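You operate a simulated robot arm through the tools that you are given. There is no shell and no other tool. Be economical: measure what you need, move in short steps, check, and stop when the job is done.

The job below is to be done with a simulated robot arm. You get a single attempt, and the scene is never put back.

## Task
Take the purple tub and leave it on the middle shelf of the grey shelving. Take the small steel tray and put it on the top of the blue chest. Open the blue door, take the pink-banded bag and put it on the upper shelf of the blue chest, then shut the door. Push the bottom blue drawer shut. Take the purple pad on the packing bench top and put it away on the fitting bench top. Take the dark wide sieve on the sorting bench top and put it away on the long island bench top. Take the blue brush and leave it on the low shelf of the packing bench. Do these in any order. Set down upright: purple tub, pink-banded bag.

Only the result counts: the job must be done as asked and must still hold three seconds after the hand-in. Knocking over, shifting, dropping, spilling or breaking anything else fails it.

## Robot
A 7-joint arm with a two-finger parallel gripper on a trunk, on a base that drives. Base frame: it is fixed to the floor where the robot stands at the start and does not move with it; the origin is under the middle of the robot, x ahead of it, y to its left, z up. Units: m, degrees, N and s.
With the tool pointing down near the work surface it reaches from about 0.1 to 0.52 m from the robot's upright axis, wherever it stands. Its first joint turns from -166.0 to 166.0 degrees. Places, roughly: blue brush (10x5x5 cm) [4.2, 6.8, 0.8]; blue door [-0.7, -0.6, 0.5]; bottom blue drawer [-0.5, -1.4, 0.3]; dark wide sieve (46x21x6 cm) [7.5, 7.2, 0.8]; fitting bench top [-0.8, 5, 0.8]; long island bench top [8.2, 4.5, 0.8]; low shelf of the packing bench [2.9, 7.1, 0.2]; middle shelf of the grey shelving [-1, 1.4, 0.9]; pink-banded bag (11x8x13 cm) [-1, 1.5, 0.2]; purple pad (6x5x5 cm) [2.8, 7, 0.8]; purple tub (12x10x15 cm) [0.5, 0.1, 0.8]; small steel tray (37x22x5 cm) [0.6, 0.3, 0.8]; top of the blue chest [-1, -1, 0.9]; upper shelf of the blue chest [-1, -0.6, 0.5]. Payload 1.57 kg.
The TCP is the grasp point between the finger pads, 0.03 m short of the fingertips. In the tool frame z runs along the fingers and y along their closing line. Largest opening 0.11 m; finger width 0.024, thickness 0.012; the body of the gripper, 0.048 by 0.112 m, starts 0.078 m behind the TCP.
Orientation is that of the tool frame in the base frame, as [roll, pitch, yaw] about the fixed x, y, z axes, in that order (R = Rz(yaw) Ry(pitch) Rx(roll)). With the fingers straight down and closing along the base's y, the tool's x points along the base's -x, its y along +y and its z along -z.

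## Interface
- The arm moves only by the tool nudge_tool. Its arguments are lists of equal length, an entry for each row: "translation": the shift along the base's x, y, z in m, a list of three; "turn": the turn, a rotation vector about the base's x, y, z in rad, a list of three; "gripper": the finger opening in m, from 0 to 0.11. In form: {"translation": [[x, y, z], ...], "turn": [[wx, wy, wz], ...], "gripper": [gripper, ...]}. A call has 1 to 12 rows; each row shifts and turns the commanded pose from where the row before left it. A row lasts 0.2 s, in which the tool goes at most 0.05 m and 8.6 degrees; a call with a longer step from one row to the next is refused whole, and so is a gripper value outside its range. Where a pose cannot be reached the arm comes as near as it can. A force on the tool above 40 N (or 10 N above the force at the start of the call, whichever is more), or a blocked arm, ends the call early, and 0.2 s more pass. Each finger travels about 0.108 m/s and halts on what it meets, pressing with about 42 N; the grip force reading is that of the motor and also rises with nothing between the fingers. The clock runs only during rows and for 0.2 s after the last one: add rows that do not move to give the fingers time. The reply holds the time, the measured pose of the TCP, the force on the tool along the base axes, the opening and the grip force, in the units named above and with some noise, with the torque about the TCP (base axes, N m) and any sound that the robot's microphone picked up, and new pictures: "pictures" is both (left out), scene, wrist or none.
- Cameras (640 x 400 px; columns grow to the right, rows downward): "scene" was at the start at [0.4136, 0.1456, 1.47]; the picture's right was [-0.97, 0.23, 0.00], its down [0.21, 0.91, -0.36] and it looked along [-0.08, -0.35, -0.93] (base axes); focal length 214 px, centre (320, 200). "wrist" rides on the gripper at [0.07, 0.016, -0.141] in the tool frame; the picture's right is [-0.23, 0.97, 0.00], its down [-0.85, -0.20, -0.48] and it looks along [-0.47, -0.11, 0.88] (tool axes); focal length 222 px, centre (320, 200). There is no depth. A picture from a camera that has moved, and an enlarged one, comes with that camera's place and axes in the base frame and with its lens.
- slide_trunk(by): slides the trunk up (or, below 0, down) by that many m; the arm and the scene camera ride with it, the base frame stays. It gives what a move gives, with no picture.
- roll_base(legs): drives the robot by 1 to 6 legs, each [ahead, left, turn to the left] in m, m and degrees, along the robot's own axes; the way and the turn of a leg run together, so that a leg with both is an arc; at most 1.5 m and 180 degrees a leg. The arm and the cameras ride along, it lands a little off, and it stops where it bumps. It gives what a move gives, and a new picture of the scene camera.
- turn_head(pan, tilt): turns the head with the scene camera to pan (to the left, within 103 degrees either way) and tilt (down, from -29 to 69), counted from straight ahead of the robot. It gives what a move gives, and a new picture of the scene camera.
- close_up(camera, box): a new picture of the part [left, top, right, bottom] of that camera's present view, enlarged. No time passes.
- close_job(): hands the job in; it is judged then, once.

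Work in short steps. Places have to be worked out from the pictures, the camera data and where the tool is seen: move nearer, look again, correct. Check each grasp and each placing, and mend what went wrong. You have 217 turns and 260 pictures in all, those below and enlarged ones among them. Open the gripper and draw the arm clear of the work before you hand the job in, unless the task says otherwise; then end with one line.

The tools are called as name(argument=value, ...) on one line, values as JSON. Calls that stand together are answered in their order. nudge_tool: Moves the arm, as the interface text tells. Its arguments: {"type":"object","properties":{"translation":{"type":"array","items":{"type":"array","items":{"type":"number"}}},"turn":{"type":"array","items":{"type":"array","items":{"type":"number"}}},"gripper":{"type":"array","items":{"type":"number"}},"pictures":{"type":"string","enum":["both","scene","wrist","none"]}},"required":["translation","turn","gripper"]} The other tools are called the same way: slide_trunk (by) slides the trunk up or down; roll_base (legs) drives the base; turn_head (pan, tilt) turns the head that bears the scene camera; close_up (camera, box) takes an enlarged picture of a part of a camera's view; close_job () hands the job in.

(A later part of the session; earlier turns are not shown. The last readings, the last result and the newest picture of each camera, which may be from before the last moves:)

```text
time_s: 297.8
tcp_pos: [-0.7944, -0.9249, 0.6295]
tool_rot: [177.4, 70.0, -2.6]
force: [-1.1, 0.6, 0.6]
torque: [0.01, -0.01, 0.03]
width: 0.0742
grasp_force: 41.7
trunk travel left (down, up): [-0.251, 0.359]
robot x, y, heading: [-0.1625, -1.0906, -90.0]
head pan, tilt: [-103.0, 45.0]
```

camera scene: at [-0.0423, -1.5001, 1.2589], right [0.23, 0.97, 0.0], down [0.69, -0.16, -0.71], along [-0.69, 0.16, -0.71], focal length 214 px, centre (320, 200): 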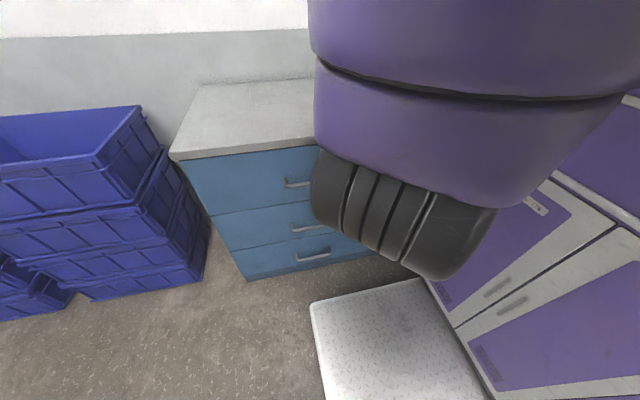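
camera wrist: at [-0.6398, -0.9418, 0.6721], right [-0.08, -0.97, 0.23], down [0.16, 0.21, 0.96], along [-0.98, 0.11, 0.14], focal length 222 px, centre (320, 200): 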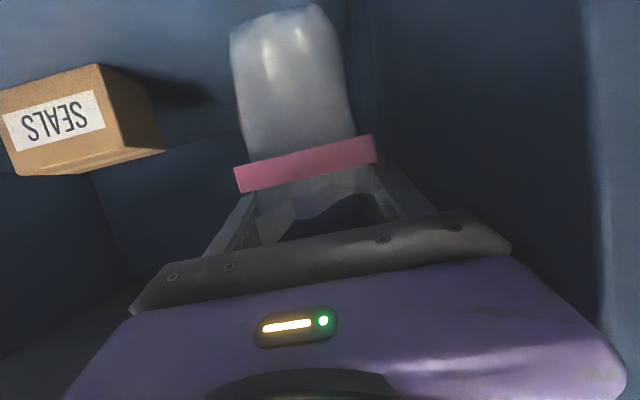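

slide_trunk(by=-0.006)

slide_trunk(by=-0.006)

slide_trunk(by=-0.006)

```text
time_s: 298.4
tcp_pos: [-0.7951, -0.9256, 0.6242]
tool_rot: [177.3, 70.0, -2.6]
force: [0.0, -0.1, -0.8]
torque: [-0.01, -0.02, -0.04]
width: 0.074
grasp_force: 41.9
trunk travel left (down, up): [-0.245, 0.365]
robot x, y, heading: [-0.1609, -1.0883, -90.0]
head pan, tilt: [-103.0, 45.0]
```

```text
time_s: 298.9
tcp_pos: [-0.7965, -0.9247, 0.6179]
tool_rot: [177.5, 70.0, -2.7]
force: [-0.4, -0.9, -0.6]
torque: [-0.04, -0.01, 0.03]
width: 0.0742
grasp_force: 42.0
trunk travel left (down, up): [-0.239, 0.371]
robot x, y, heading: [-0.1638, -1.0929, -89.9]
head pan, tilt: [-103.0, 45.0]
```

```text
time_s: 299.5
tcp_pos: [-0.7973, -0.9244, 0.6174]
tool_rot: [177.8, 70.5, -2.2]
force: [-0.3, 1.8, 28.2]
torque: [0.42, -1.22, 0.1]
width: 0.0746
grasp_force: 42.2
trunk travel left (down, up): [-0.233, 0.377]
robot x, y, heading: [-0.1627, -1.0923, -90.1]
head pan, tilt: [-103.0, 45.0]
```

Contact (28 N). Ease 4 mm, open slightly, and withdraw by strafing left.

slide_trunk(by=0.004)

nudge_tool(translation=[[0, 0, 0], [0, 0, 0], [0, 0, 0]], turn=[[0, 0, 0], [0, 0, 0], [0, 0, 0]], gripper=[0.088, 0.092, 0.092], pictures="wrist")

```text
time_s: 300.0
tcp_pos: [-0.7967, -0.9249, 0.6162]
tool_rot: [177.2, 70.2, -2.7]
force: [-4.4, 1.3, 20.9]
torque: [-0.02, 0.27, -0.08]
width: 0.0741
grasp_force: 42.0
trunk travel left (down, up): [-0.237, 0.373]
robot x, y, heading: [-0.1582, -1.0909, -90.1]
head pan, tilt: [-103.0, 45.0]
```

```text
time_s: 300.8
tcp_pos: [-0.796, -0.9249, 0.6151]
tool_rot: [177.2, 69.9, -2.5]
force: [-0.7, 1.9, -1.4]
torque: [0.06, 0.0, 0.03]
width: 0.0904
grasp_force: 0.0
trunk travel left (down, up): [-0.237, 0.373]
robot x, y, heading: [-0.1608, -1.0935, -90.1]
head pan, tilt: [-103.0, 45.0]
camera wrist: at [-0.6394, -0.9416, 0.5989], right [-0.08, -0.97, 0.23], down [0.16, 0.21, 0.96], along [-0.98, 0.11, 0.14], focal length 222 px, centre (320, 200)
```

wrist: 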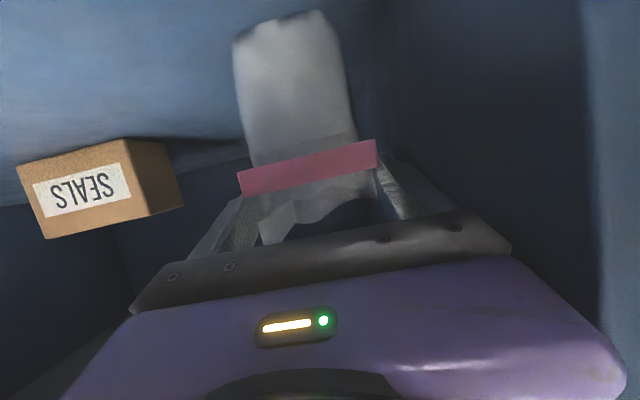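

Bag stands free. Withdraw straight back with the base.

roll_base(legs=[[0, 0.28, 0]])

nudge_tool(translation=[[0, 0, 0]], turn=[[0, 0, 0]], gripper=[0.05], pictures="wrist")

```text
time_s: 302.8
tcp_pos: [-0.515, -0.9274, 0.6171]
tool_rot: [177.2, 70.0, -2.5]
force: [0.3, 0.0, 0.1]
torque: [-0.06, 0.0, 0.02]
width: 0.0921
grasp_force: 0.1
trunk travel left (down, up): [-0.237, 0.373]
robot x, y, heading: [0.1213, -1.0908, -90.2]
head pan, tilt: [-103.0, 45.0]
camera scene: at [0.24, -1.5, 1.1858], right [0.22, 0.97, 0.0], down [0.69, -0.16, -0.71], along [-0.69, 0.16, -0.71], focal length 214 px, centre (320, 200)
```

scene: 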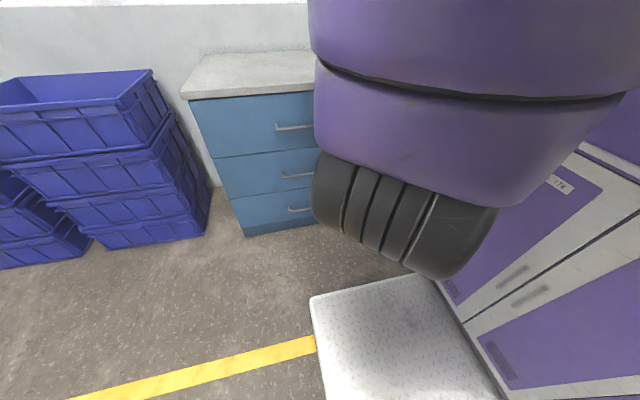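

```text
time_s: 303.2
tcp_pos: [-0.5141, -0.9253, 0.6167]
tool_rot: [177.4, 70.0, -2.4]
force: [0.4, -0.1, -0.1]
torque: [-0.02, 0.03, -0.02]
width: 0.0503
grasp_force: 0.1
trunk travel left (down, up): [-0.237, 0.373]
robot x, y, heading: [0.119, -1.0902, -89.9]
head pan, tilt: [-103.0, 45.0]
camera wrist: at [-0.3587, -0.9425, 0.5994], right [-0.08, -0.97, 0.23], down [0.16, 0.21, 0.96], along [-0.98, 0.11, 0.14], focal length 222 px, centre (320, 200)
```

wrist: 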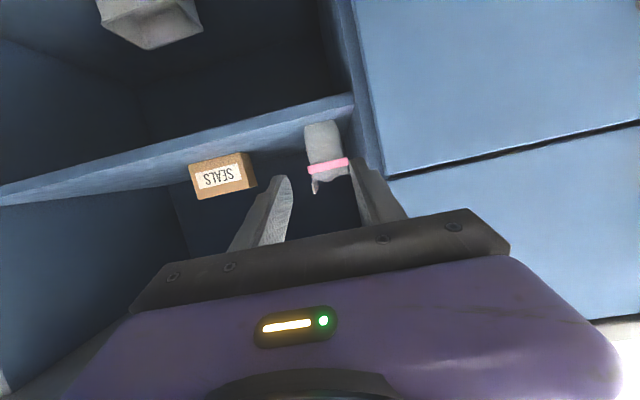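

Bag stands upright on the upper shelf. Now to shut the door: strafe left, swing the arm to point back-right (NW), to come round on the outer side of the door edge.

roll_base(legs=[[0, 0.34, 0]])

nudge_tool(translation=[[0.04, 0.015, 0.005], [0.04, 0.015, 0.005], [0.04, 0.017, 0.005], [0.04, 0.017, 0.005], [0.04, 0.018, 0.005], [0.035, 0.018, 0.005], [0, 0, 0]], turn=[[0, -0.04, -0.12], [0, -0.04, -0.12], [0, -0.04, -0.12], [0, -0.04, -0.12], [0, -0.04, -0.12], [0, -0.04, -0.12], [0, 0, 0]], gripper=[0, 0, 0, 0, 0, 0, 0], pictures="wrist")

```text
time_s: 305.4
tcp_pos: [-0.1816, -0.9293, 0.6165]
tool_rot: [177.5, 70.1, -2.0]
force: [-0.4, -0.4, -0.2]
torque: [0.02, 0.0, 0.0]
width: 0.05
grasp_force: 0.0
trunk travel left (down, up): [-0.237, 0.373]
robot x, y, heading: [0.4518, -1.0909, -89.8]
head pan, tilt: [-103.0, 45.0]
camera scene: at [0.5776, -1.4977, 1.1858], right [0.22, 0.98, 0.0], down [0.69, -0.15, -0.71], along [-0.69, 0.15, -0.71], focal length 214 px, centre (320, 200)
```

scene: 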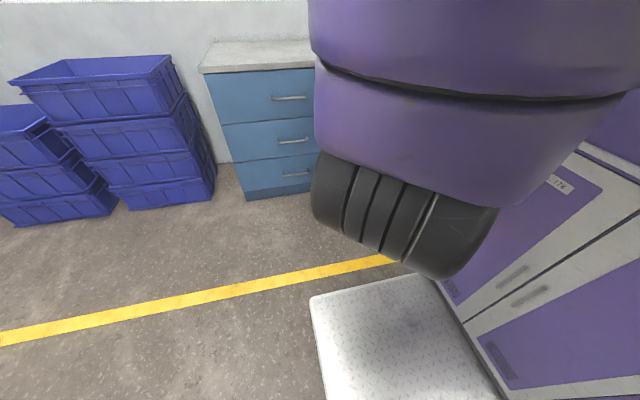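

```text
time_s: 307.0
tcp_pos: [-0.0274, -0.732, 0.5723]
tool_rot: [-173.1, 57.1, -34.9]
force: [-0.3, 1.2, -0.4]
torque: [0.0, -0.03, -0.01]
width: 0.0001
grasp_force: 20.9
out of reach, approached as far as the arm can: row 1, 2, 3, 4, 5, 6
trunk travel left (down, up): [-0.237, 0.373]
robot x, y, heading: [0.4532, -1.0898, -89.5]
head pan, tilt: [-103.0, 45.0]
camera wrist: at [0.0788, -0.8465, 0.5894], right [-0.74, -0.66, 0.13], down [0.04, 0.14, 0.99], along [-0.68, 0.73, -0.07], focal length 222 px, centre (320, 200)
```

wrist: 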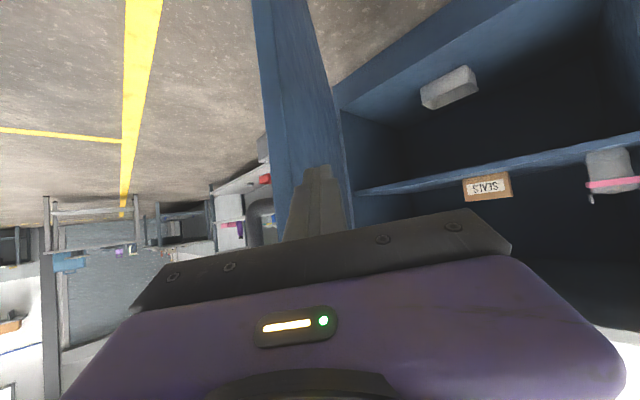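

The fingers point at the door's edge; shift base left 0.13 then back 0.13 so the hand gets to the outer side.

roll_base(legs=[[0, 0.13, 0], [-0.13, 0, 0]])

nudge_tool(translation=[[0, 0, 0]], turn=[[0, 0, 0]], gripper=[0], pictures="wrist")

```text
time_s: 309.1
tcp_pos: [0.0994, -0.6051, 0.5712]
tool_rot: [-173.1, 57.2, -34.7]
force: [0.6, 0.3, 0.0]
torque: [0.01, 0.02, 0.02]
width: 0.0001
grasp_force: 21.2
trunk travel left (down, up): [-0.237, 0.373]
robot x, y, heading: [0.5847, -0.9639, -89.5]
head pan, tilt: [-103.0, 45.0]
camera scene: at [0.7071, -1.3692, 1.1859], right [0.21, 0.98, 0.0], down [0.69, -0.15, -0.71], along [-0.69, 0.15, -0.71], focal length 214 px, centre (320, 200)
```

scene: 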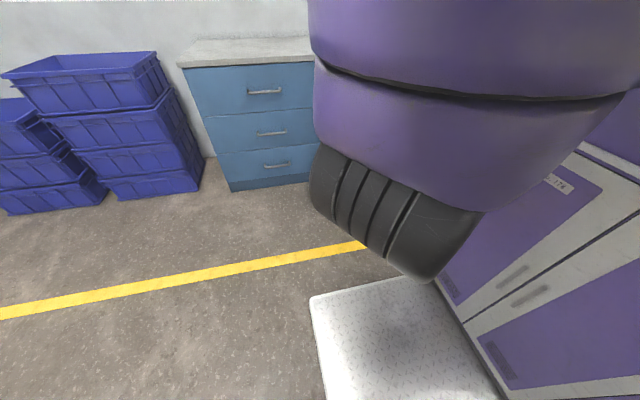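

```text
time_s: 309.5
tcp_pos: [0.0993, -0.6045, 0.5724]
tool_rot: [-173.2, 57.2, -34.7]
force: [0.2, -0.4, 0.9]
torque: [0.01, -0.02, 0.0]
width: 0.0002
grasp_force: 21.6
trunk travel left (down, up): [-0.237, 0.373]
robot x, y, heading: [0.5814, -0.9649, -89.4]
head pan, tilt: [-103.0, 45.0]
camera wrist: at [0.206, -0.7199, 0.5893], right [-0.73, -0.67, 0.13], down [0.04, 0.14, 0.99], along [-0.68, 0.73, -0.07], focal length 222 px, centre (320, 200)
```

wrist: 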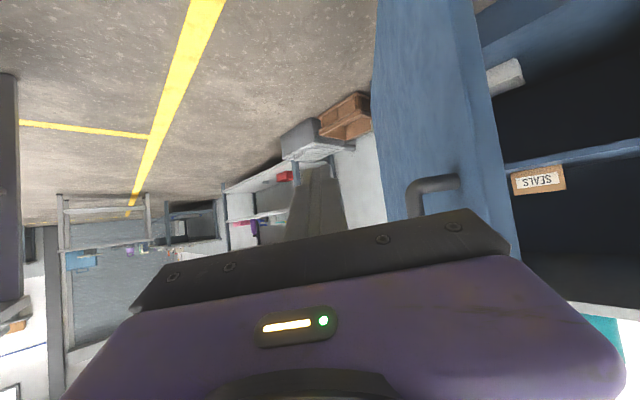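

The hand is now outside the door (handle visible). Push: base ahead 0.175 and right 0.31.

roll_base(legs=[[0.175, -0.31, 0]])

nudge_tool(translation=[[0, 0, 0]], turn=[[0, 0, 0]], gripper=[0], pictures="wrist")

```text
time_s: 310.9
tcp_pos: [-0.0181, -0.6753, 0.5704]
tool_rot: [-172.9, 57.0, -35.1]
force: [8.0, -6.6, 5.6]
torque: [0.03, 0.14, 0.15]
width: 0.0
grasp_force: 20.8
trunk travel left (down, up): [-0.237, 0.373]
robot x, y, heading: [0.458, -1.0321, -89.4]
head pan, tilt: [-103.0, 45.0]
stopped in leg 1: the force on the tool passed its limit at 175 N (the readings are from after the stop); the commanded pose is now the measured one
camera scene: at [0.5865, -1.4413, 1.1853], right [0.21, 0.98, 0.0], down [0.69, -0.15, -0.71], along [-0.69, 0.15, -0.71], focal length 214 px, centre (320, 200)
```

scene: 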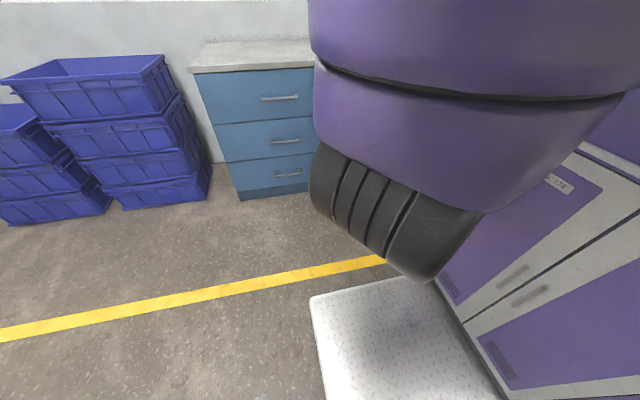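

```text
time_s: 311.4
tcp_pos: [-0.0176, -0.6758, 0.5701]
tool_rot: [-173.0, 57.1, -35.0]
force: [8.0, -6.6, 3.6]
torque: [0.04, 0.12, 0.16]
width: 0.0001
grasp_force: 21.0
trunk travel left (down, up): [-0.237, 0.373]
robot x, y, heading: [0.4631, -1.0353, -89.2]
head pan, tilt: [-103.0, 45.0]
camera wrist: at [0.0887, -0.791, 0.5875], right [-0.74, -0.66, 0.13], down [0.04, 0.14, 0.99], along [-0.67, 0.73, -0.08], focal length 222 px, centre (320, 200)
```

wrist: 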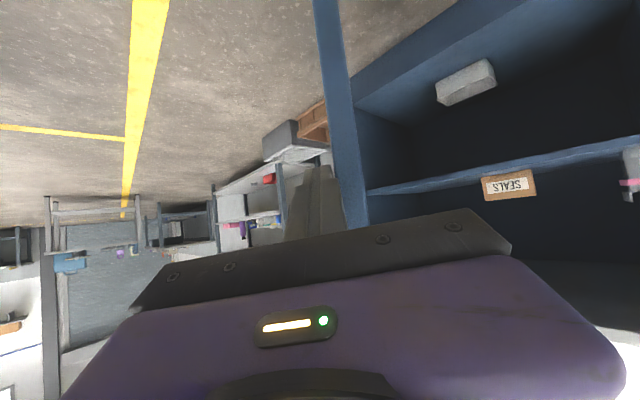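

The tip is pushing the handle radially; I must follow the door's arc more closely. Use small arc legs.

roll_base(legs=[[0.02, 0.02, 0], [0.103, -0.08, 0], [0.085, -0.1, 0]])

nudge_tool(translation=[[0, 0, 0]], turn=[[0, 0, 0]], gripper=[0], pictures="wrist")

```text
time_s: 313.9
tcp_pos: [-0.175, -0.8802, 0.57]
tool_rot: [-173.0, 57.1, -35.3]
force: [0.5, 0.4, 0.9]
torque: [0.03, -0.03, -0.04]
width: 0.0001
grasp_force: 21.4
trunk travel left (down, up): [-0.237, 0.373]
robot x, y, heading: [0.3038, -1.241, -89.4]
head pan, tilt: [-103.0, 45.0]
camera scene: at [0.4268, -1.6491, 1.1858], right [0.22, 0.98, 0.0], down [0.69, -0.15, -0.71], along [-0.69, 0.15, -0.71], focal length 214 px, centre (320, 200)
```

scene: 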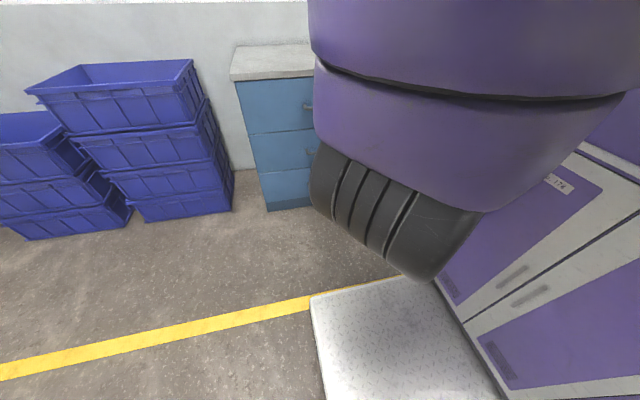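

```text
time_s: 314.3
tcp_pos: [-0.1742, -0.88, 0.5708]
tool_rot: [-173.0, 57.0, -35.3]
force: [0.5, 0.2, 0.0]
torque: [0.01, -0.01, -0.01]
width: 0.0001
grasp_force: 21.2
trunk travel left (down, up): [-0.237, 0.373]
robot x, y, heading: [0.3006, -1.2387, -89.4]
head pan, tilt: [-103.0, 45.0]
camera wrist: at [-0.0678, -0.9964, 0.5879], right [-0.74, -0.66, 0.13], down [0.04, 0.14, 0.99], along [-0.67, 0.74, -0.08], focal length 222 px, centre (320, 200)
```

wrist: 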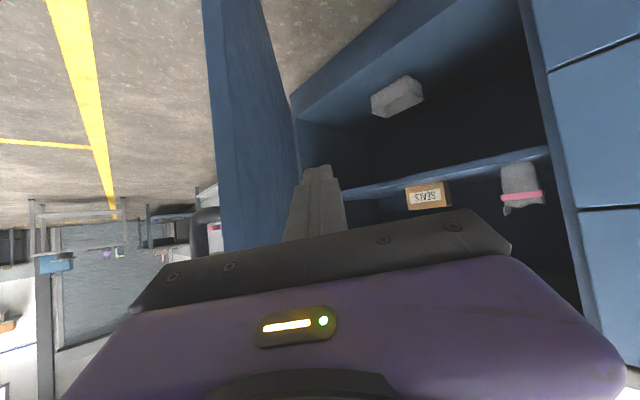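

The tool slipped inside; the door is at ~42° and my tool direction equals the door plane. I'll use the open fingers as a fork straddling the door edge below the handle: lower the trunk 0.08, open to 0.07, shift sideways.

slide_trunk(by=-0.08)

roll_base(legs=[[-0.06, 0.07, 0]])

nudge_tool(translation=[[0, 0, 0], [0, 0, 0]], turn=[[0, 0, 0], [0, 0, 0]], gripper=[0.08, 0.08], pictures="wrist")

```text
time_s: 315.5
tcp_pos: [-0.1737, -0.8804, 0.4918]
tool_rot: [-173.1, 57.0, -35.3]
force: [0.1, -0.2, -0.2]
torque: [0.01, -0.02, 0.04]
width: 0.0
grasp_force: 20.9
trunk travel left (down, up): [-0.157, 0.453]
robot x, y, heading: [0.3034, -1.238, -89.5]
head pan, tilt: [-103.0, 45.0]
```

```text
time_s: 316.6
tcp_pos: [-0.1037, -0.8192, 0.4899]
tool_rot: [-172.9, 57.0, -35.3]
force: [-0.2, 0.0, 0.0]
torque: [-0.04, 0.0, 0.02]
width: 0.0002
grasp_force: 21.5
trunk travel left (down, up): [-0.157, 0.453]
robot x, y, heading: [0.3735, -1.1818, -89.5]
head pan, tilt: [-103.0, 45.0]
camera scene: at [0.496, -1.5887, 1.1059], right [0.22, 0.98, 0.0], down [0.69, -0.15, -0.71], along [-0.69, 0.15, -0.71], focal length 214 px, centre (320, 200)
```

scene: 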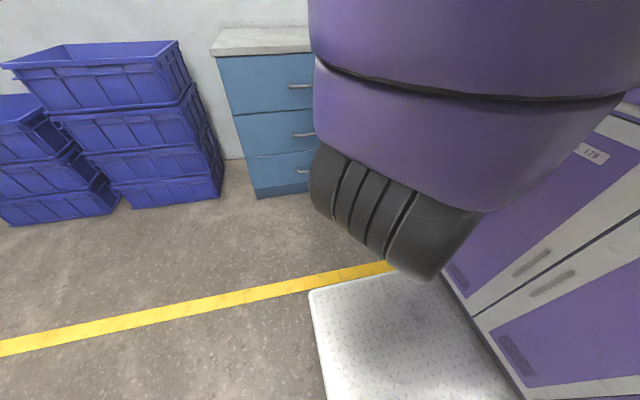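

```text
time_s: 317.2
tcp_pos: [-0.1041, -0.8205, 0.4903]
tool_rot: [-173.0, 57.0, -35.3]
force: [0.5, 0.2, -0.3]
torque: [0.01, -0.03, 0.03]
width: 0.0799
grasp_force: 0.1
trunk travel left (down, up): [-0.157, 0.453]
robot x, y, heading: [0.3757, -1.1801, -89.5]
head pan, tilt: [-103.0, 45.0]
camera wrist: at [0.0018, -0.9356, 0.5079], right [-0.74, -0.66, 0.13], down [0.04, 0.14, 0.99], along [-0.67, 0.74, -0.08], focal length 222 px, centre (320, 200)
```

wrist: 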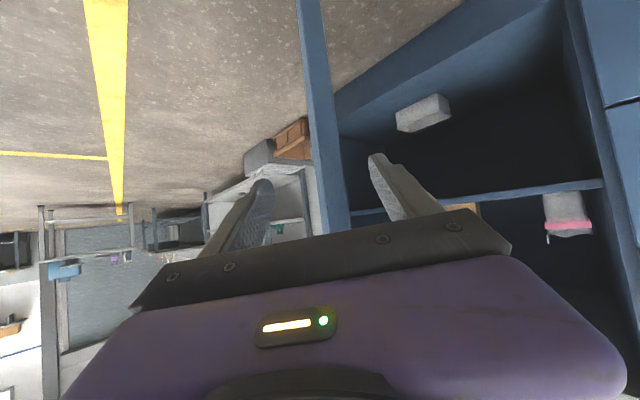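

The door edge is exactly between the fingers. Advance the fork 0.075 along the door plane.

roll_base(legs=[[-0.055, -0.05, 0]])

nudge_tool(translation=[[0, 0, 0]], turn=[[0, 0, 0]], gripper=[0.08], pictures="wrist")

```text
time_s: 318.2
tcp_pos: [-0.1549, -0.7656, 0.4903]
tool_rot: [-172.9, 57.0, -35.3]
force: [0.3, 1.0, 0.6]
torque: [0.01, 0.02, -0.05]
width: 0.08
grasp_force: 0.1
trunk travel left (down, up): [-0.157, 0.453]
robot x, y, heading: [0.3222, -1.1259, -89.5]
head pan, tilt: [-103.0, 45.0]
camera scene: at [0.4453, -1.5343, 1.1059], right [0.22, 0.98, 0.0], down [0.69, -0.15, -0.71], along [-0.69, 0.15, -0.71], focal length 214 px, centre (320, 200)
```

scene: 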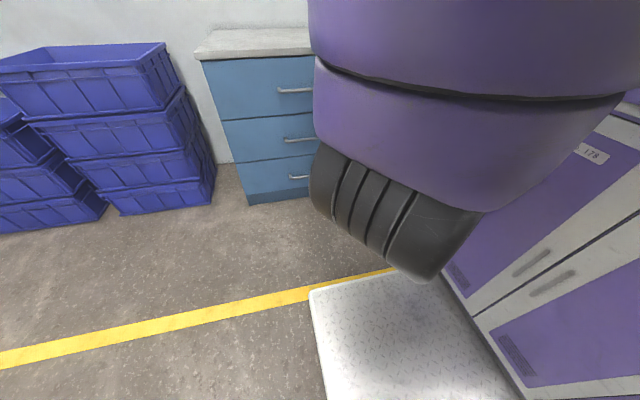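

```text
time_s: 318.6
tcp_pos: [-0.1545, -0.7649, 0.4911]
tool_rot: [-173.1, 56.9, -35.3]
force: [-1.2, 0.3, 1.1]
torque: [0.0, 0.01, 0.01]
width: 0.0796
grasp_force: 0.1
trunk travel left (down, up): [-0.157, 0.453]
robot x, y, heading: [0.3211, -1.1257, -89.3]
head pan, tilt: [-103.0, 45.0]
camera wrist: at [-0.049, -0.8814, 0.5079], right [-0.74, -0.66, 0.13], down [0.04, 0.14, 0.99], along [-0.67, 0.74, -0.08], focal length 222 px, centre (320, 200)
```

wrist: 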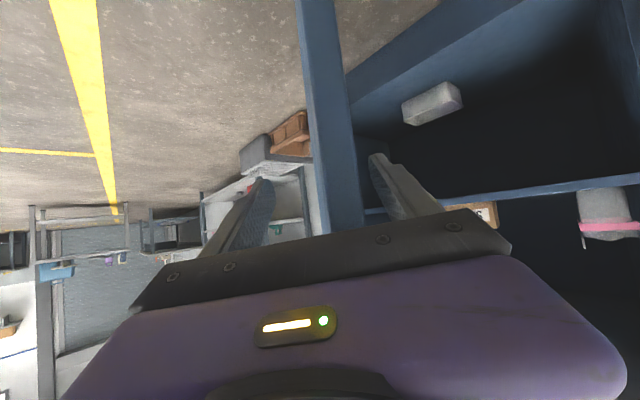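

Fork engaged. Rotate robot and door together about the hinge: leg [0.169,−0.163,−10°].

roll_base(legs=[[0.169, -0.163, -10]])

nudge_tool(translation=[[0, 0, 0]], turn=[[0, 0, 0]], gripper=[0.08], pictures="wrist")

```text
time_s: 320.4
tcp_pos: [-0.2534, -0.8459, 0.4914]
tool_rot: [-173.0, 57.0, -45.6]
force: [0.8, 0.5, -0.4]
torque: [-0.03, 0.0, 0.01]
width: 0.08
grasp_force: 0.1
trunk travel left (down, up): [-0.157, 0.453]
robot x, y, heading: [0.1462, -1.2854, -99.9]
head pan, tilt: [-103.0, 45.0]
camera scene: at [0.1987, -1.7095, 1.1059], right [0.39, 0.92, 0.0], down [0.65, -0.27, -0.71], along [-0.65, 0.27, -0.71], focal length 214 px, centre (320, 200)
```

scene: 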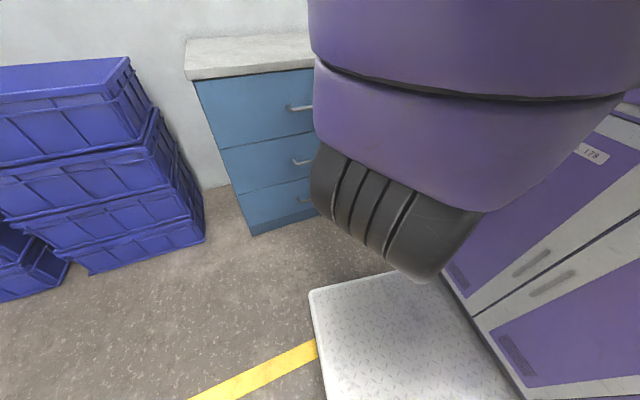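

```text
time_s: 320.8
tcp_pos: [-0.2543, -0.8446, 0.4907]
tool_rot: [-173.1, 57.0, -45.6]
force: [0.0, 0.8, 1.9]
torque: [-0.01, 0.0, -0.03]
width: 0.0801
grasp_force: 0.1
trunk travel left (down, up): [-0.157, 0.453]
robot x, y, heading: [0.1507, -1.2873, -99.8]
head pan, tilt: [-103.0, 45.0]
camera wrist: at [-0.1708, -0.9787, 0.5078], right [-0.85, -0.52, 0.13], down [0.07, 0.13, 0.99], along [-0.53, 0.85, -0.08], focal length 222 px, centre (320, 200)
```

wrist: 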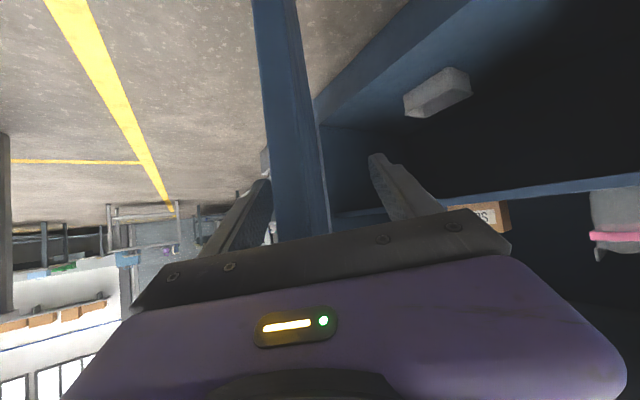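

Works. Repeat the leg.

roll_base(legs=[[0.169, -0.163, -10]])

nudge_tool(translation=[[0, 0, 0]], turn=[[0, 0, 0]], gripper=[0.08], pictures="wrist")

```text
time_s: 322.5
tcp_pos: [-0.3631, -0.8971, 0.4911]
tool_rot: [-173.0, 57.0, -56.2]
force: [-0.3, 0.5, 0.3]
torque: [-0.02, 0.02, 0.01]
width: 0.08
grasp_force: 0.1
trunk travel left (down, up): [-0.157, 0.453]
robot x, y, heading: [-0.0459, -1.4066, -110.4]
head pan, tilt: [-103.0, 45.0]
camera scene: at [-0.0789, -1.8301, 1.1059], right [0.55, 0.83, 0.0], down [0.59, -0.39, -0.71], along [-0.59, 0.39, -0.71], focal length 214 px, centre (320, 200)
```

scene: 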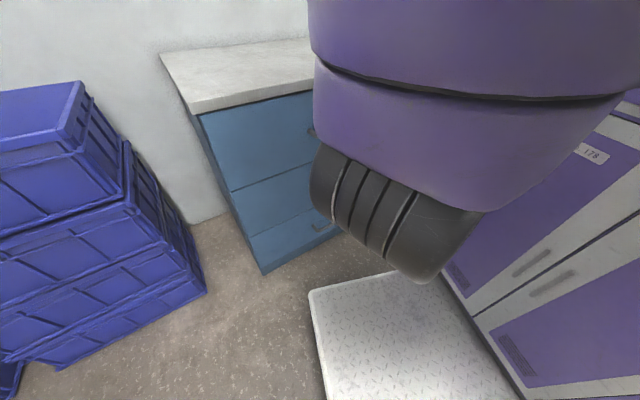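

```text
time_s: 322.9
tcp_pos: [-0.3651, -0.8968, 0.4913]
tool_rot: [-173.1, 57.0, -56.3]
force: [-0.4, -0.5, 0.0]
torque: [-0.01, 0.0, 0.02]
width: 0.0799
grasp_force: 0.0
trunk travel left (down, up): [-0.157, 0.453]
robot x, y, heading: [-0.0476, -1.4057, -110.5]
head pan, tilt: [-103.0, 45.0]
camera wrist: at [-0.3072, -1.0437, 0.5079], right [-0.93, -0.35, 0.13], down [0.09, 0.12, 0.99], along [-0.36, 0.93, -0.08], focal length 222 px, centre (320, 200)
```

wrist: 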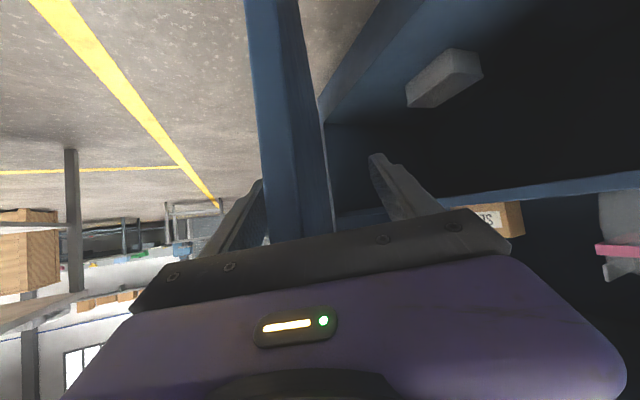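

Door at ~24°. Withdraw the fork along the door plane, move around to the outside, straighten the base.

roll_base(legs=[[0.09, 0.08, 0], [0, 0.3, 0], [0, 0, 20], [-0.5, 0, 0]])

nudge_tool(translation=[[0, 0, 0]], turn=[[0, 0, 0]], gripper=[0.0], pictures="wrist")

```text
time_s: 329.5
tcp_pos: [-0.1902, -0.738, 0.4906]
tool_rot: [-173.1, 57.0, -36.3]
force: [0.3, 1.0, -0.4]
torque: [-0.01, 0.0, 0.0]
width: 0.0799
grasp_force: 0.1
trunk travel left (down, up): [-0.157, 0.453]
robot x, y, heading: [0.2796, -1.1099, -90.5]
head pan, tilt: [-103.0, 45.0]
camera scene: at [0.3972, -1.5171, 1.1059], right [0.23, 0.97, 0.0], down [0.69, -0.16, -0.71], along [-0.69, 0.16, -0.71], focal length 214 px, centre (320, 200)
```

scene: 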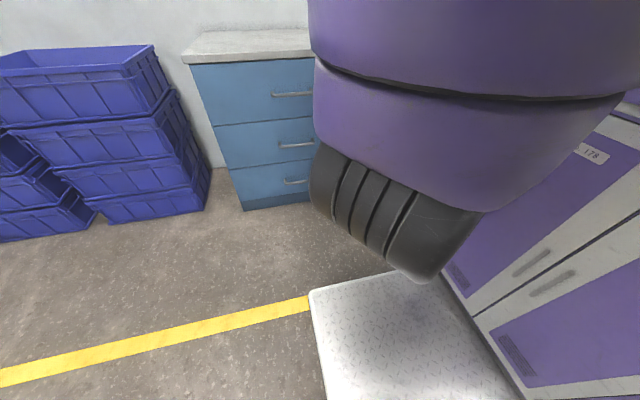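

```text
time_s: 329.9
tcp_pos: [-0.1898, -0.7391, 0.4902]
tool_rot: [-173.1, 57.0, -36.3]
force: [0.1, -0.5, -1.0]
torque: [0.02, 0.0, 0.0]
width: 0.0
grasp_force: 0.7
trunk travel left (down, up): [-0.157, 0.453]
robot x, y, heading: [0.2797, -1.1046, -90.5]
head pan, tilt: [-103.0, 45.0]
camera wrist: at [-0.0862, -0.8561, 0.5078], right [-0.75, -0.65, 0.13], down [0.05, 0.14, 0.99], along [-0.66, 0.75, -0.08], focal length 222 px, centre (320, 200)
```

wrist: 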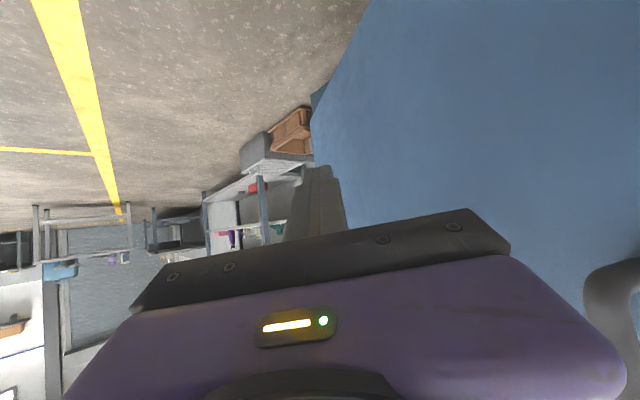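

On the outer side. Yaw the tool ~30° towards the chest, then push right with the base.

nudge_tool(translation=[[0.0, 0, 0], [0.0, 0, 0], [0.0, 0, 0], [0, 0, 0], [0, 0, 0]], turn=[[0, 0, 0.13], [0, 0, 0.13], [0, 0, 0.13], [0, 0, 0.13], [0, 0, 0]], gripper=[0, 0, 0, 0, 0], pictures="none")

roll_base(legs=[[0, -0.34, 0]])

nudge_tool(translation=[[0, 0, 0]], turn=[[0, 0, 0]], gripper=[0.0], pictures="wrist")

```text
time_s: 331.1
tcp_pos: [-0.2197, -0.8139, 0.5018]
tool_rot: [-173.1, 57.1, -5.1]
force: [0.3, -0.6, -0.4]
torque: [0.0, -0.03, -0.04]
width: 0.0
grasp_force: 20.6
out of reach, approached as far as the arm can: row 1, 2, 3, 4
trunk travel left (down, up): [-0.157, 0.453]
robot x, y, heading: [0.2795, -1.1065, -90.3]
head pan, tilt: [-103.0, 45.0]
```

```text
time_s: 333.3
tcp_pos: [-0.5526, -0.81, 0.5012]
tool_rot: [-172.9, 57.1, -5.1]
force: [0.1, 0.3, -1.0]
torque: [-0.03, 0.0, -0.03]
width: 0.0003
grasp_force: 21.4
trunk travel left (down, up): [-0.157, 0.453]
robot x, y, heading: [-0.0507, -1.1026, -90.5]
head pan, tilt: [-103.0, 45.0]
camera scene: at [0.0642, -1.515, 1.1057], right [0.23, 0.97, 0.0], down [0.69, -0.16, -0.71], along [-0.69, 0.16, -0.71], focal length 214 px, centre (320, 200)
```

scene: 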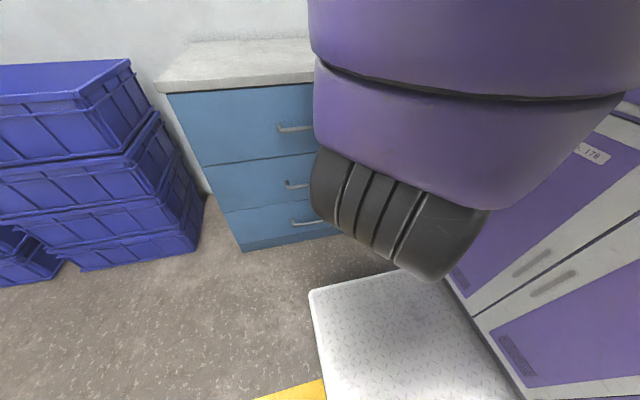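

```text
time_s: 333.7
tcp_pos: [-0.5517, -0.8107, 0.5042]
tool_rot: [-173.1, 57.3, -5.1]
force: [0.1, -0.3, 0.0]
torque: [0.0, 0.0, 0.02]
width: 0.0
grasp_force: 21.0
trunk travel left (down, up): [-0.157, 0.453]
robot x, y, heading: [-0.0506, -1.1045, -90.2]
head pan, tilt: [-103.0, 45.0]
camera wrist: at [-0.402, -0.8571, 0.5209], right [-0.31, -0.94, 0.13], down [-0.03, 0.14, 0.99], along [-0.95, 0.3, -0.07], focal length 222 px, centre (320, 200)
```

wrist: 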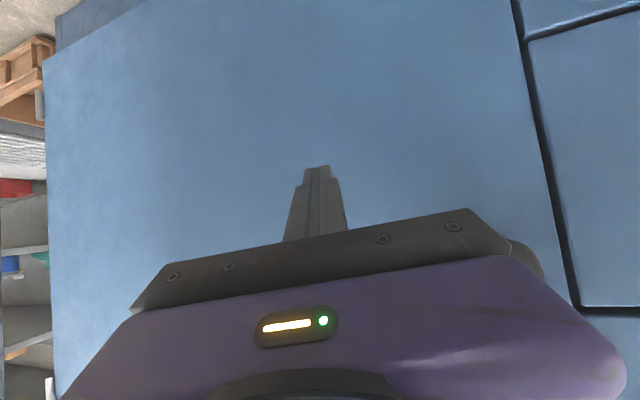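

Nearly closed. Push gently −x with the arm until it stops.

nudge_tool(translation=[[-0.02, 0, 0], [-0.02, 0, 0], [-0.015, 0, 0], [-0.015, 0, 0], [-0.01, 0, 0], [-0.01, 0, 0], [-0.01, 0, 0]], turn=[[0, 0, 0], [0, 0, 0], [0, 0, 0], [0, 0, 0], [0, 0, 0], [0, 0, 0], [0, 0, 0]], gripper=[0, 0, 0, 0, 0, 0, 0], pictures="wrist")

```text
time_s: 335.3
tcp_pos: [-0.6278, -0.8513, 0.512]
tool_rot: [-173.0, 57.1, -5.3]
force: [32.8, -6.5, 10.8]
torque: [-0.08, 0.12, 0.32]
width: 0.0
grasp_force: 21.3
out of reach, approached as far as the arm can: row 1, 2, 3, 4, 5, 6, 7
trunk travel left (down, up): [-0.157, 0.453]
robot x, y, heading: [-0.053, -1.1052, -90.3]
head pan, tilt: [-103.0, 45.0]
camera wrist: at [-0.478, -0.8992, 0.5294], right [-0.31, -0.94, 0.13], down [-0.03, 0.14, 0.99], along [-0.95, 0.31, -0.08], focal length 222 px, centre (320, 200)
```

wrist: 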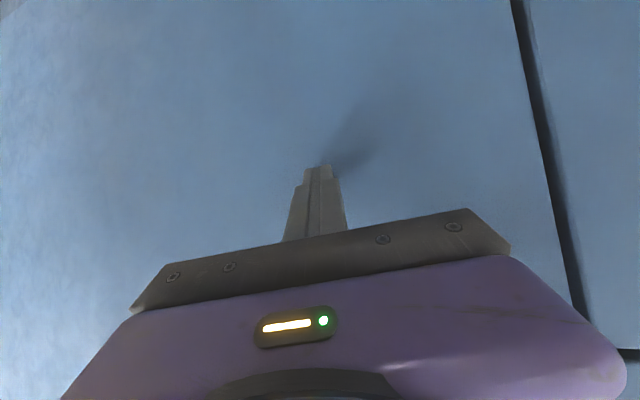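

The door is shut (33 N reaction at the stop, surface flush). Next the tray. Back off, untilt, raise the trunk, and drive to the table with heading +90°.

nudge_tool(translation=[[0.03, 0.01, 0], [0.04, 0.01, 0.01], [0.03, 0, 0.01], [0.02, 0, 0.01], [0.01, 0, 0.01], [0.01, 0, 0.01], [0, 0, 0], [0, 0, 0], [0, 0, 0]], turn=[[0, 0, 0], [0, -0.14, 0.01], [0, -0.14, 0.02], [0, -0.14, 0.02], [0, -0.14, 0.02], [0, -0.14, 0.02], [0, -0.14, 0], [-0.06, -0.14, 0], [-0.06, -0.02, 0]], gripper=[0, 0, 0.03, 0.06, 0.06, 0.06, 0.06, 0.06, 0.06], pictures="none")

slide_trunk(by=0.4)

roll_base(legs=[[0, 0.25, 0], [0, 0, 180], [1.3, 0, 0]])

```text
refused: row 8 steps farther than a row can; nothing moved
```

```text
time_s: 336.8
tcp_pos: [-0.627, -0.8545, 0.6231]
tool_rot: [-173.2, 56.5, -5.6]
force: [0.0, 0.8, 0.2]
torque: [-0.05, 0.0, 0.05]
width: 0.0
grasp_force: 21.3
trunk travel left (down, up): [-0.272, 0.338]
robot x, y, heading: [-0.0509, -1.1083, -90.5]
head pan, tilt: [-103.0, 45.0]
stopped: the force on the tool passed its limit at 47 N (the readings are from after the stop); the commanded pose is now the measured one
```

```text
time_s: 351.7
tcp_pos: [0.7249, -0.0979, 0.6449]
tool_rot: [-170.3, 57.6, 179.0]
force: [0.8, -0.3, 0.7]
torque: [0.0, -0.02, -0.01]
width: 0.0002
grasp_force: 21.0
trunk travel left (down, up): [-0.272, 0.338]
robot x, y, heading: [0.1337, 0.1433, 93.7]
head pan, tilt: [-103.0, 45.0]
stopped in leg 3: the force on the tool passed its limit at 105 N (the readings are from after the stop); the commanded pose is now the measured one
camera scene: at [-0.0084, 0.5424, 1.2204], right [-0.17, -0.99, 0.0], down [-0.7, 0.12, -0.71], along [0.7, -0.12, -0.71], focal length 214 px, centre (320, 200)
```

scene: 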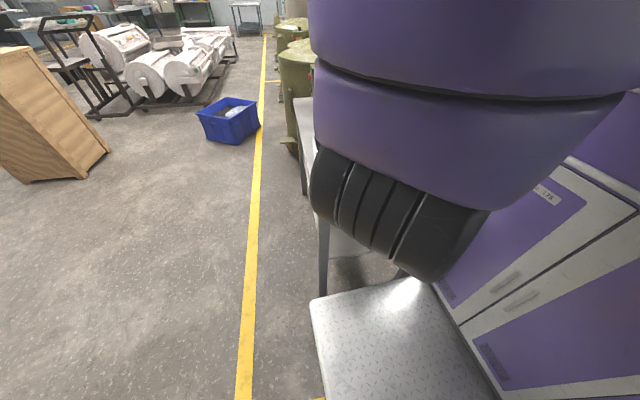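

My chained calls ran with a low arm and the hand touched the table edge. Back off at once and look.

roll_base(legs=[[-0.3, 0, -3.5]])

turn_head(pan=60, tilt=40)

turn_head(pan=-35, tilt=55)

```text
time_s: 353.8
tcp_pos: [0.7203, -0.4296, 0.6462]
tool_rot: [-170.2, 57.6, 175.7]
force: [-1.0, -0.2, 0.2]
torque: [0.02, -0.01, 0.02]
width: 0.0001
grasp_force: 21.2
trunk travel left (down, up): [-0.272, 0.338]
robot x, y, heading: [0.1475, -0.1581, 90.3]
head pan, tilt: [-103.0, 45.0]
camera scene: at [0.0235, 0.2494, 1.2209], right [-0.22, -0.97, 0.0], down [-0.69, 0.16, -0.71], along [0.69, -0.16, -0.71], focal length 214 px, centre (320, 200)
```

scene: 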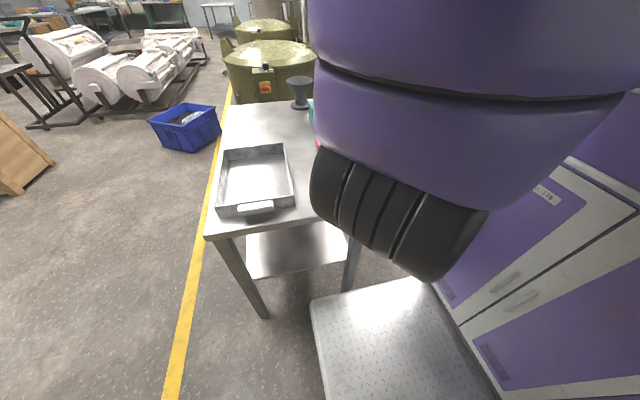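

```text
time_s: 356.3
tcp_pos: [0.7204, -0.43, 0.6451]
tool_rot: [-170.3, 57.6, 175.7]
force: [0.1, 0.8, 0.4]
torque: [-0.02, 0.01, 0.0]
width: 0.0004
grasp_force: 20.8
trunk travel left (down, up): [-0.272, 0.338]
robot x, y, heading: [0.1423, -0.1549, 90.1]
head pan, tilt: [60.0, 40.0]
camera scene: at [-0.1294, 0.31, 1.2281], right [0.5, 0.87, 0.0], down [0.56, -0.32, -0.77], along [-0.66, 0.38, -0.64], focal length 214 px, centre (320, 200)
```

scene: 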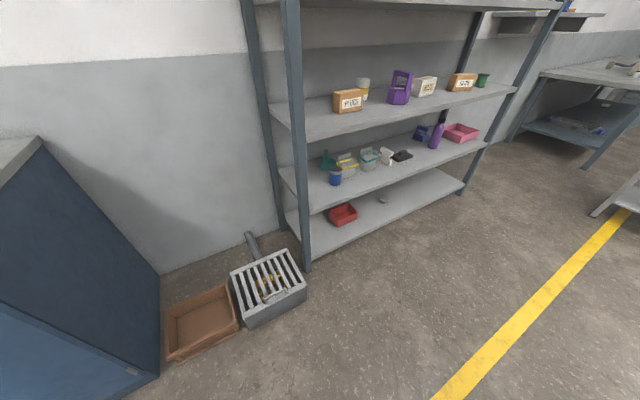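

```text
time_s: 358.0
tcp_pos: [0.7192, -0.4297, 0.6452]
tool_rot: [-170.3, 57.6, 175.6]
force: [-0.1, -0.1, 0.3]
torque: [0.0, 0.0, 0.01]
width: 0.0002
grasp_force: 21.4
trunk travel left (down, up): [-0.272, 0.338]
robot x, y, heading: [0.1447, -0.1607, 90.5]
head pan, tilt: [-35.0, 55.0]
camera scene: at [-0.0145, 0.3268, 1.2074], right [0.82, -0.57, 0.0], down [-0.47, -0.67, -0.57], along [0.33, 0.47, -0.82], focal length 214 px, centre (320, 200)
```

scene: 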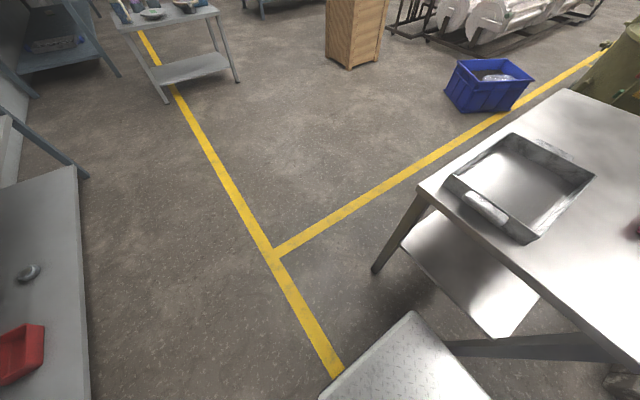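

Table and items are undisturbed. Raise the trunk and untilt the tool, step by step.

slide_trunk(by=0.33)

nudge_tool(translation=[[-0.02, 0, 0], [-0.02, 0, 0], [-0.02, 0, 0], [-0.02, 0.02, 0], [-0.02, 0.02, 0], [-0.02, 0.02, 0], [-0.02, 0.02, 0], [0, 0, 0]], turn=[[0, 0.143, 0], [0, 0.143, 0], [0, 0.143, 0], [0, 0.143, 0], [0, 0.143, 0], [0, 0.143, 0], [0, 0.143, 0], [0, 0, 0]], gripper=[0.08, 0.08, 0.08, 0.08, 0.08, 0.08, 0.08, 0.08], pictures="none")

```text
time_s: 361.2
tcp_pos: [0.7199, -0.4301, 0.9753]
tool_rot: [-170.2, 57.6, 175.7]
force: [0.3, 0.3, 0.2]
torque: [-0.01, 0.0, 0.01]
width: 0.0
grasp_force: 21.3
trunk travel left (down, up): [-0.602, 0.008]
robot x, y, heading: [0.147, -0.1586, 89.8]
head pan, tilt: [-35.0, 55.0]
```

```text
time_s: 363.0
tcp_pos: [0.615, -0.3959, 0.9541]
tool_rot: [-166.9, 0.1, 177.6]
force: [0.1, -1.1, -0.6]
torque: [0.02, 0.03, 0.0]
width: 0.0797
grasp_force: 0.1
out of reach, approached as far as the arm can: row 1, 2, 3, 4, 5, 6, 7
trunk travel left (down, up): [-0.602, 0.008]
robot x, y, heading: [0.1443, -0.1572, 90.0]
head pan, tilt: [-35.0, 55.0]
```

Fix the residual 13° roll and bring the arm straight out to the right.

nudge_tool(translation=[[-0.01, 0.04, 0.005], [-0.01, 0.04, 0.005], [-0.005, 0.04, 0.005], [0, 0.04, 0.005], [0, 0.04, 0.005], [0, 0.035, 0], [0, 0, 0]], turn=[[0.04, 0, 0.007], [0.04, 0, 0.007], [0.04, 0, 0.007], [0.04, 0, 0.007], [0.04, 0, 0.007], [0.028, 0, 0.007], [0, 0, 0]], gripper=[0.08, 0.08, 0.08, 0.08, 0.08, 0.08, 0.08], pictures="none")

roll_base(legs=[[0.38, 0.02, 0]])

nudge_tool(translation=[[0, 0, 0]], turn=[[0, 0, 0]], gripper=[0.08], pictures="wrist")

```text
time_s: 364.6
tcp_pos: [0.6899, -0.2479, 0.931]
tool_rot: [-179.9, -0.1, 180.0]
force: [0.2, 0.2, 0.7]
torque: [0.03, 0.0, 0.01]
width: 0.0799
grasp_force: 0.1
out of reach, approached as far as the arm can: row 1, 2, 3, 4, 5, 6
trunk travel left (down, up): [-0.602, 0.008]
robot x, y, heading: [0.1494, -0.16, 90.1]
head pan, tilt: [-35.0, 55.0]
```

```text
time_s: 367.0
tcp_pos: [0.6686, 0.1267, 0.9312]
tool_rot: [-179.9, -0.1, 179.9]
force: [0.0, 0.9, 0.3]
torque: [0.01, -0.02, -0.01]
width: 0.0799
grasp_force: 0.0
trunk travel left (down, up): [-0.602, 0.008]
robot x, y, heading: [0.1273, 0.2199, 89.8]
head pan, tilt: [-35.0, 55.0]
camera scene: at [-0.0332, 0.705, 1.5375], right [0.82, -0.57, 0.0], down [-0.47, -0.67, -0.57], along [0.33, 0.47, -0.82], focal length 214 px, centre (320, 200)
```

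scene: 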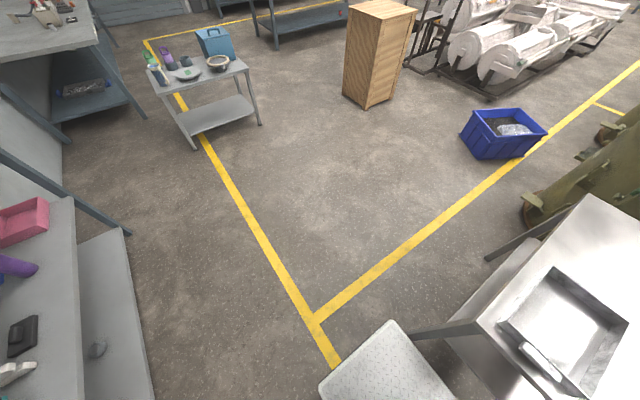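

```text
time_s: 367.4
tcp_pos: [0.6695, 0.1272, 0.9322]
tool_rot: [-179.8, -0.1, 179.8]
force: [-1.0, 0.6, 0.5]
torque: [0.0, -0.01, 0.02]
width: 0.0801
grasp_force: 0.1
trunk travel left (down, up): [-0.602, 0.008]
robot x, y, heading: [0.125, 0.2178, 89.8]
head pan, tilt: [-35.0, 55.0]
camera wrist: at [0.5994, 0.1446, 1.0732], right [0.23, 0.97, 0.0], down [0.86, -0.2, 0.48], along [0.46, -0.11, -0.88], focal length 222 px, centre (320, 200)
```

wrist: 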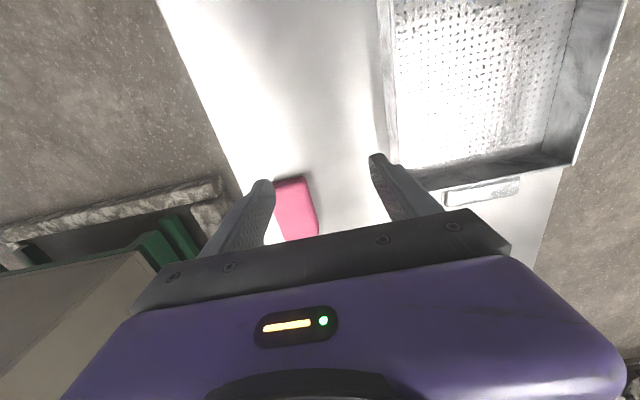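

Wall line at y≈0.22. Move over its middle (0.625,0.224) and descend to z≈0.84 for a check.

nudge_tool(translation=[[-0.02, 0.045, 0], [-0.025, 0.04, 0], [0, 0.012, -0.03], [0, 0, -0.04], [0, 0, -0.02], [0, 0, 0]], turn=[[0, 0, 0], [0, 0, 0], [0, 0, 0], [0, 0, 0], [0, 0, 0], [0, 0, 0]], gripper=[0.08, 0.08, 0.08, 0.08, 0.08, 0.08], pictures="wrist")

```text
time_s: 368.8
tcp_pos: [0.6593, 0.2003, 0.8211]
tool_rot: [-179.9, -0.1, 180.0]
force: [-0.3, 0.7, 0.2]
torque: [-0.05, -0.01, -0.02]
width: 0.0797
grasp_force: 0.0
out of reach, approached as far as the arm can: row 1, 2, 3, 4, 5
trunk travel left (down, up): [-0.602, 0.008]
robot x, y, heading: [0.125, 0.2186, 89.7]
head pan, tilt: [-35.0, 55.0]
camera wrist: at [0.589, 0.2165, 0.9634], right [0.23, 0.97, 0.0], down [0.86, -0.2, 0.48], along [0.46, -0.11, -0.88], focal length 222 px, centre (320, 200)
```

wrist: 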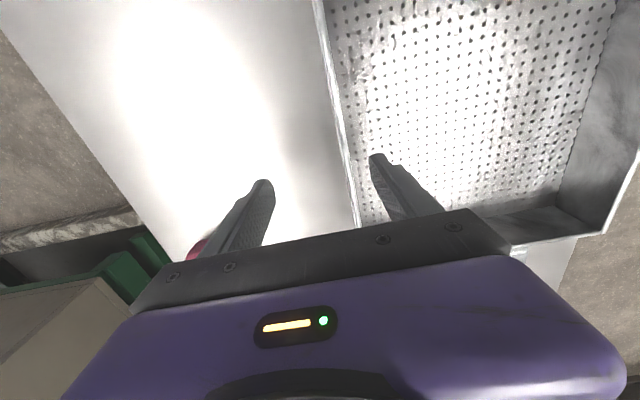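

The wall is between the fingers. Correct x to the tray's middle.

nudge_tool(translation=[[-0.035, 0.018, 0], [0, 0, 0]], turn=[[0, 0, 0], [0, 0, 0]], gripper=[0.08, 0.08], pictures="none")

```text
time_s: 369.4
tcp_pos: [0.6457, 0.2007, 0.8058]
tool_rot: [-179.9, -0.1, 179.9]
force: [0.0, -0.1, -0.1]
torque: [-0.04, 0.0, 0.01]
width: 0.08
grasp_force: 0.1
out of reach, approached as far as the arm can: row 1
trunk travel left (down, up): [-0.602, 0.008]
robot x, y, heading: [0.125, 0.2159, 90.0]
head pan, tilt: [-35.0, 55.0]
```

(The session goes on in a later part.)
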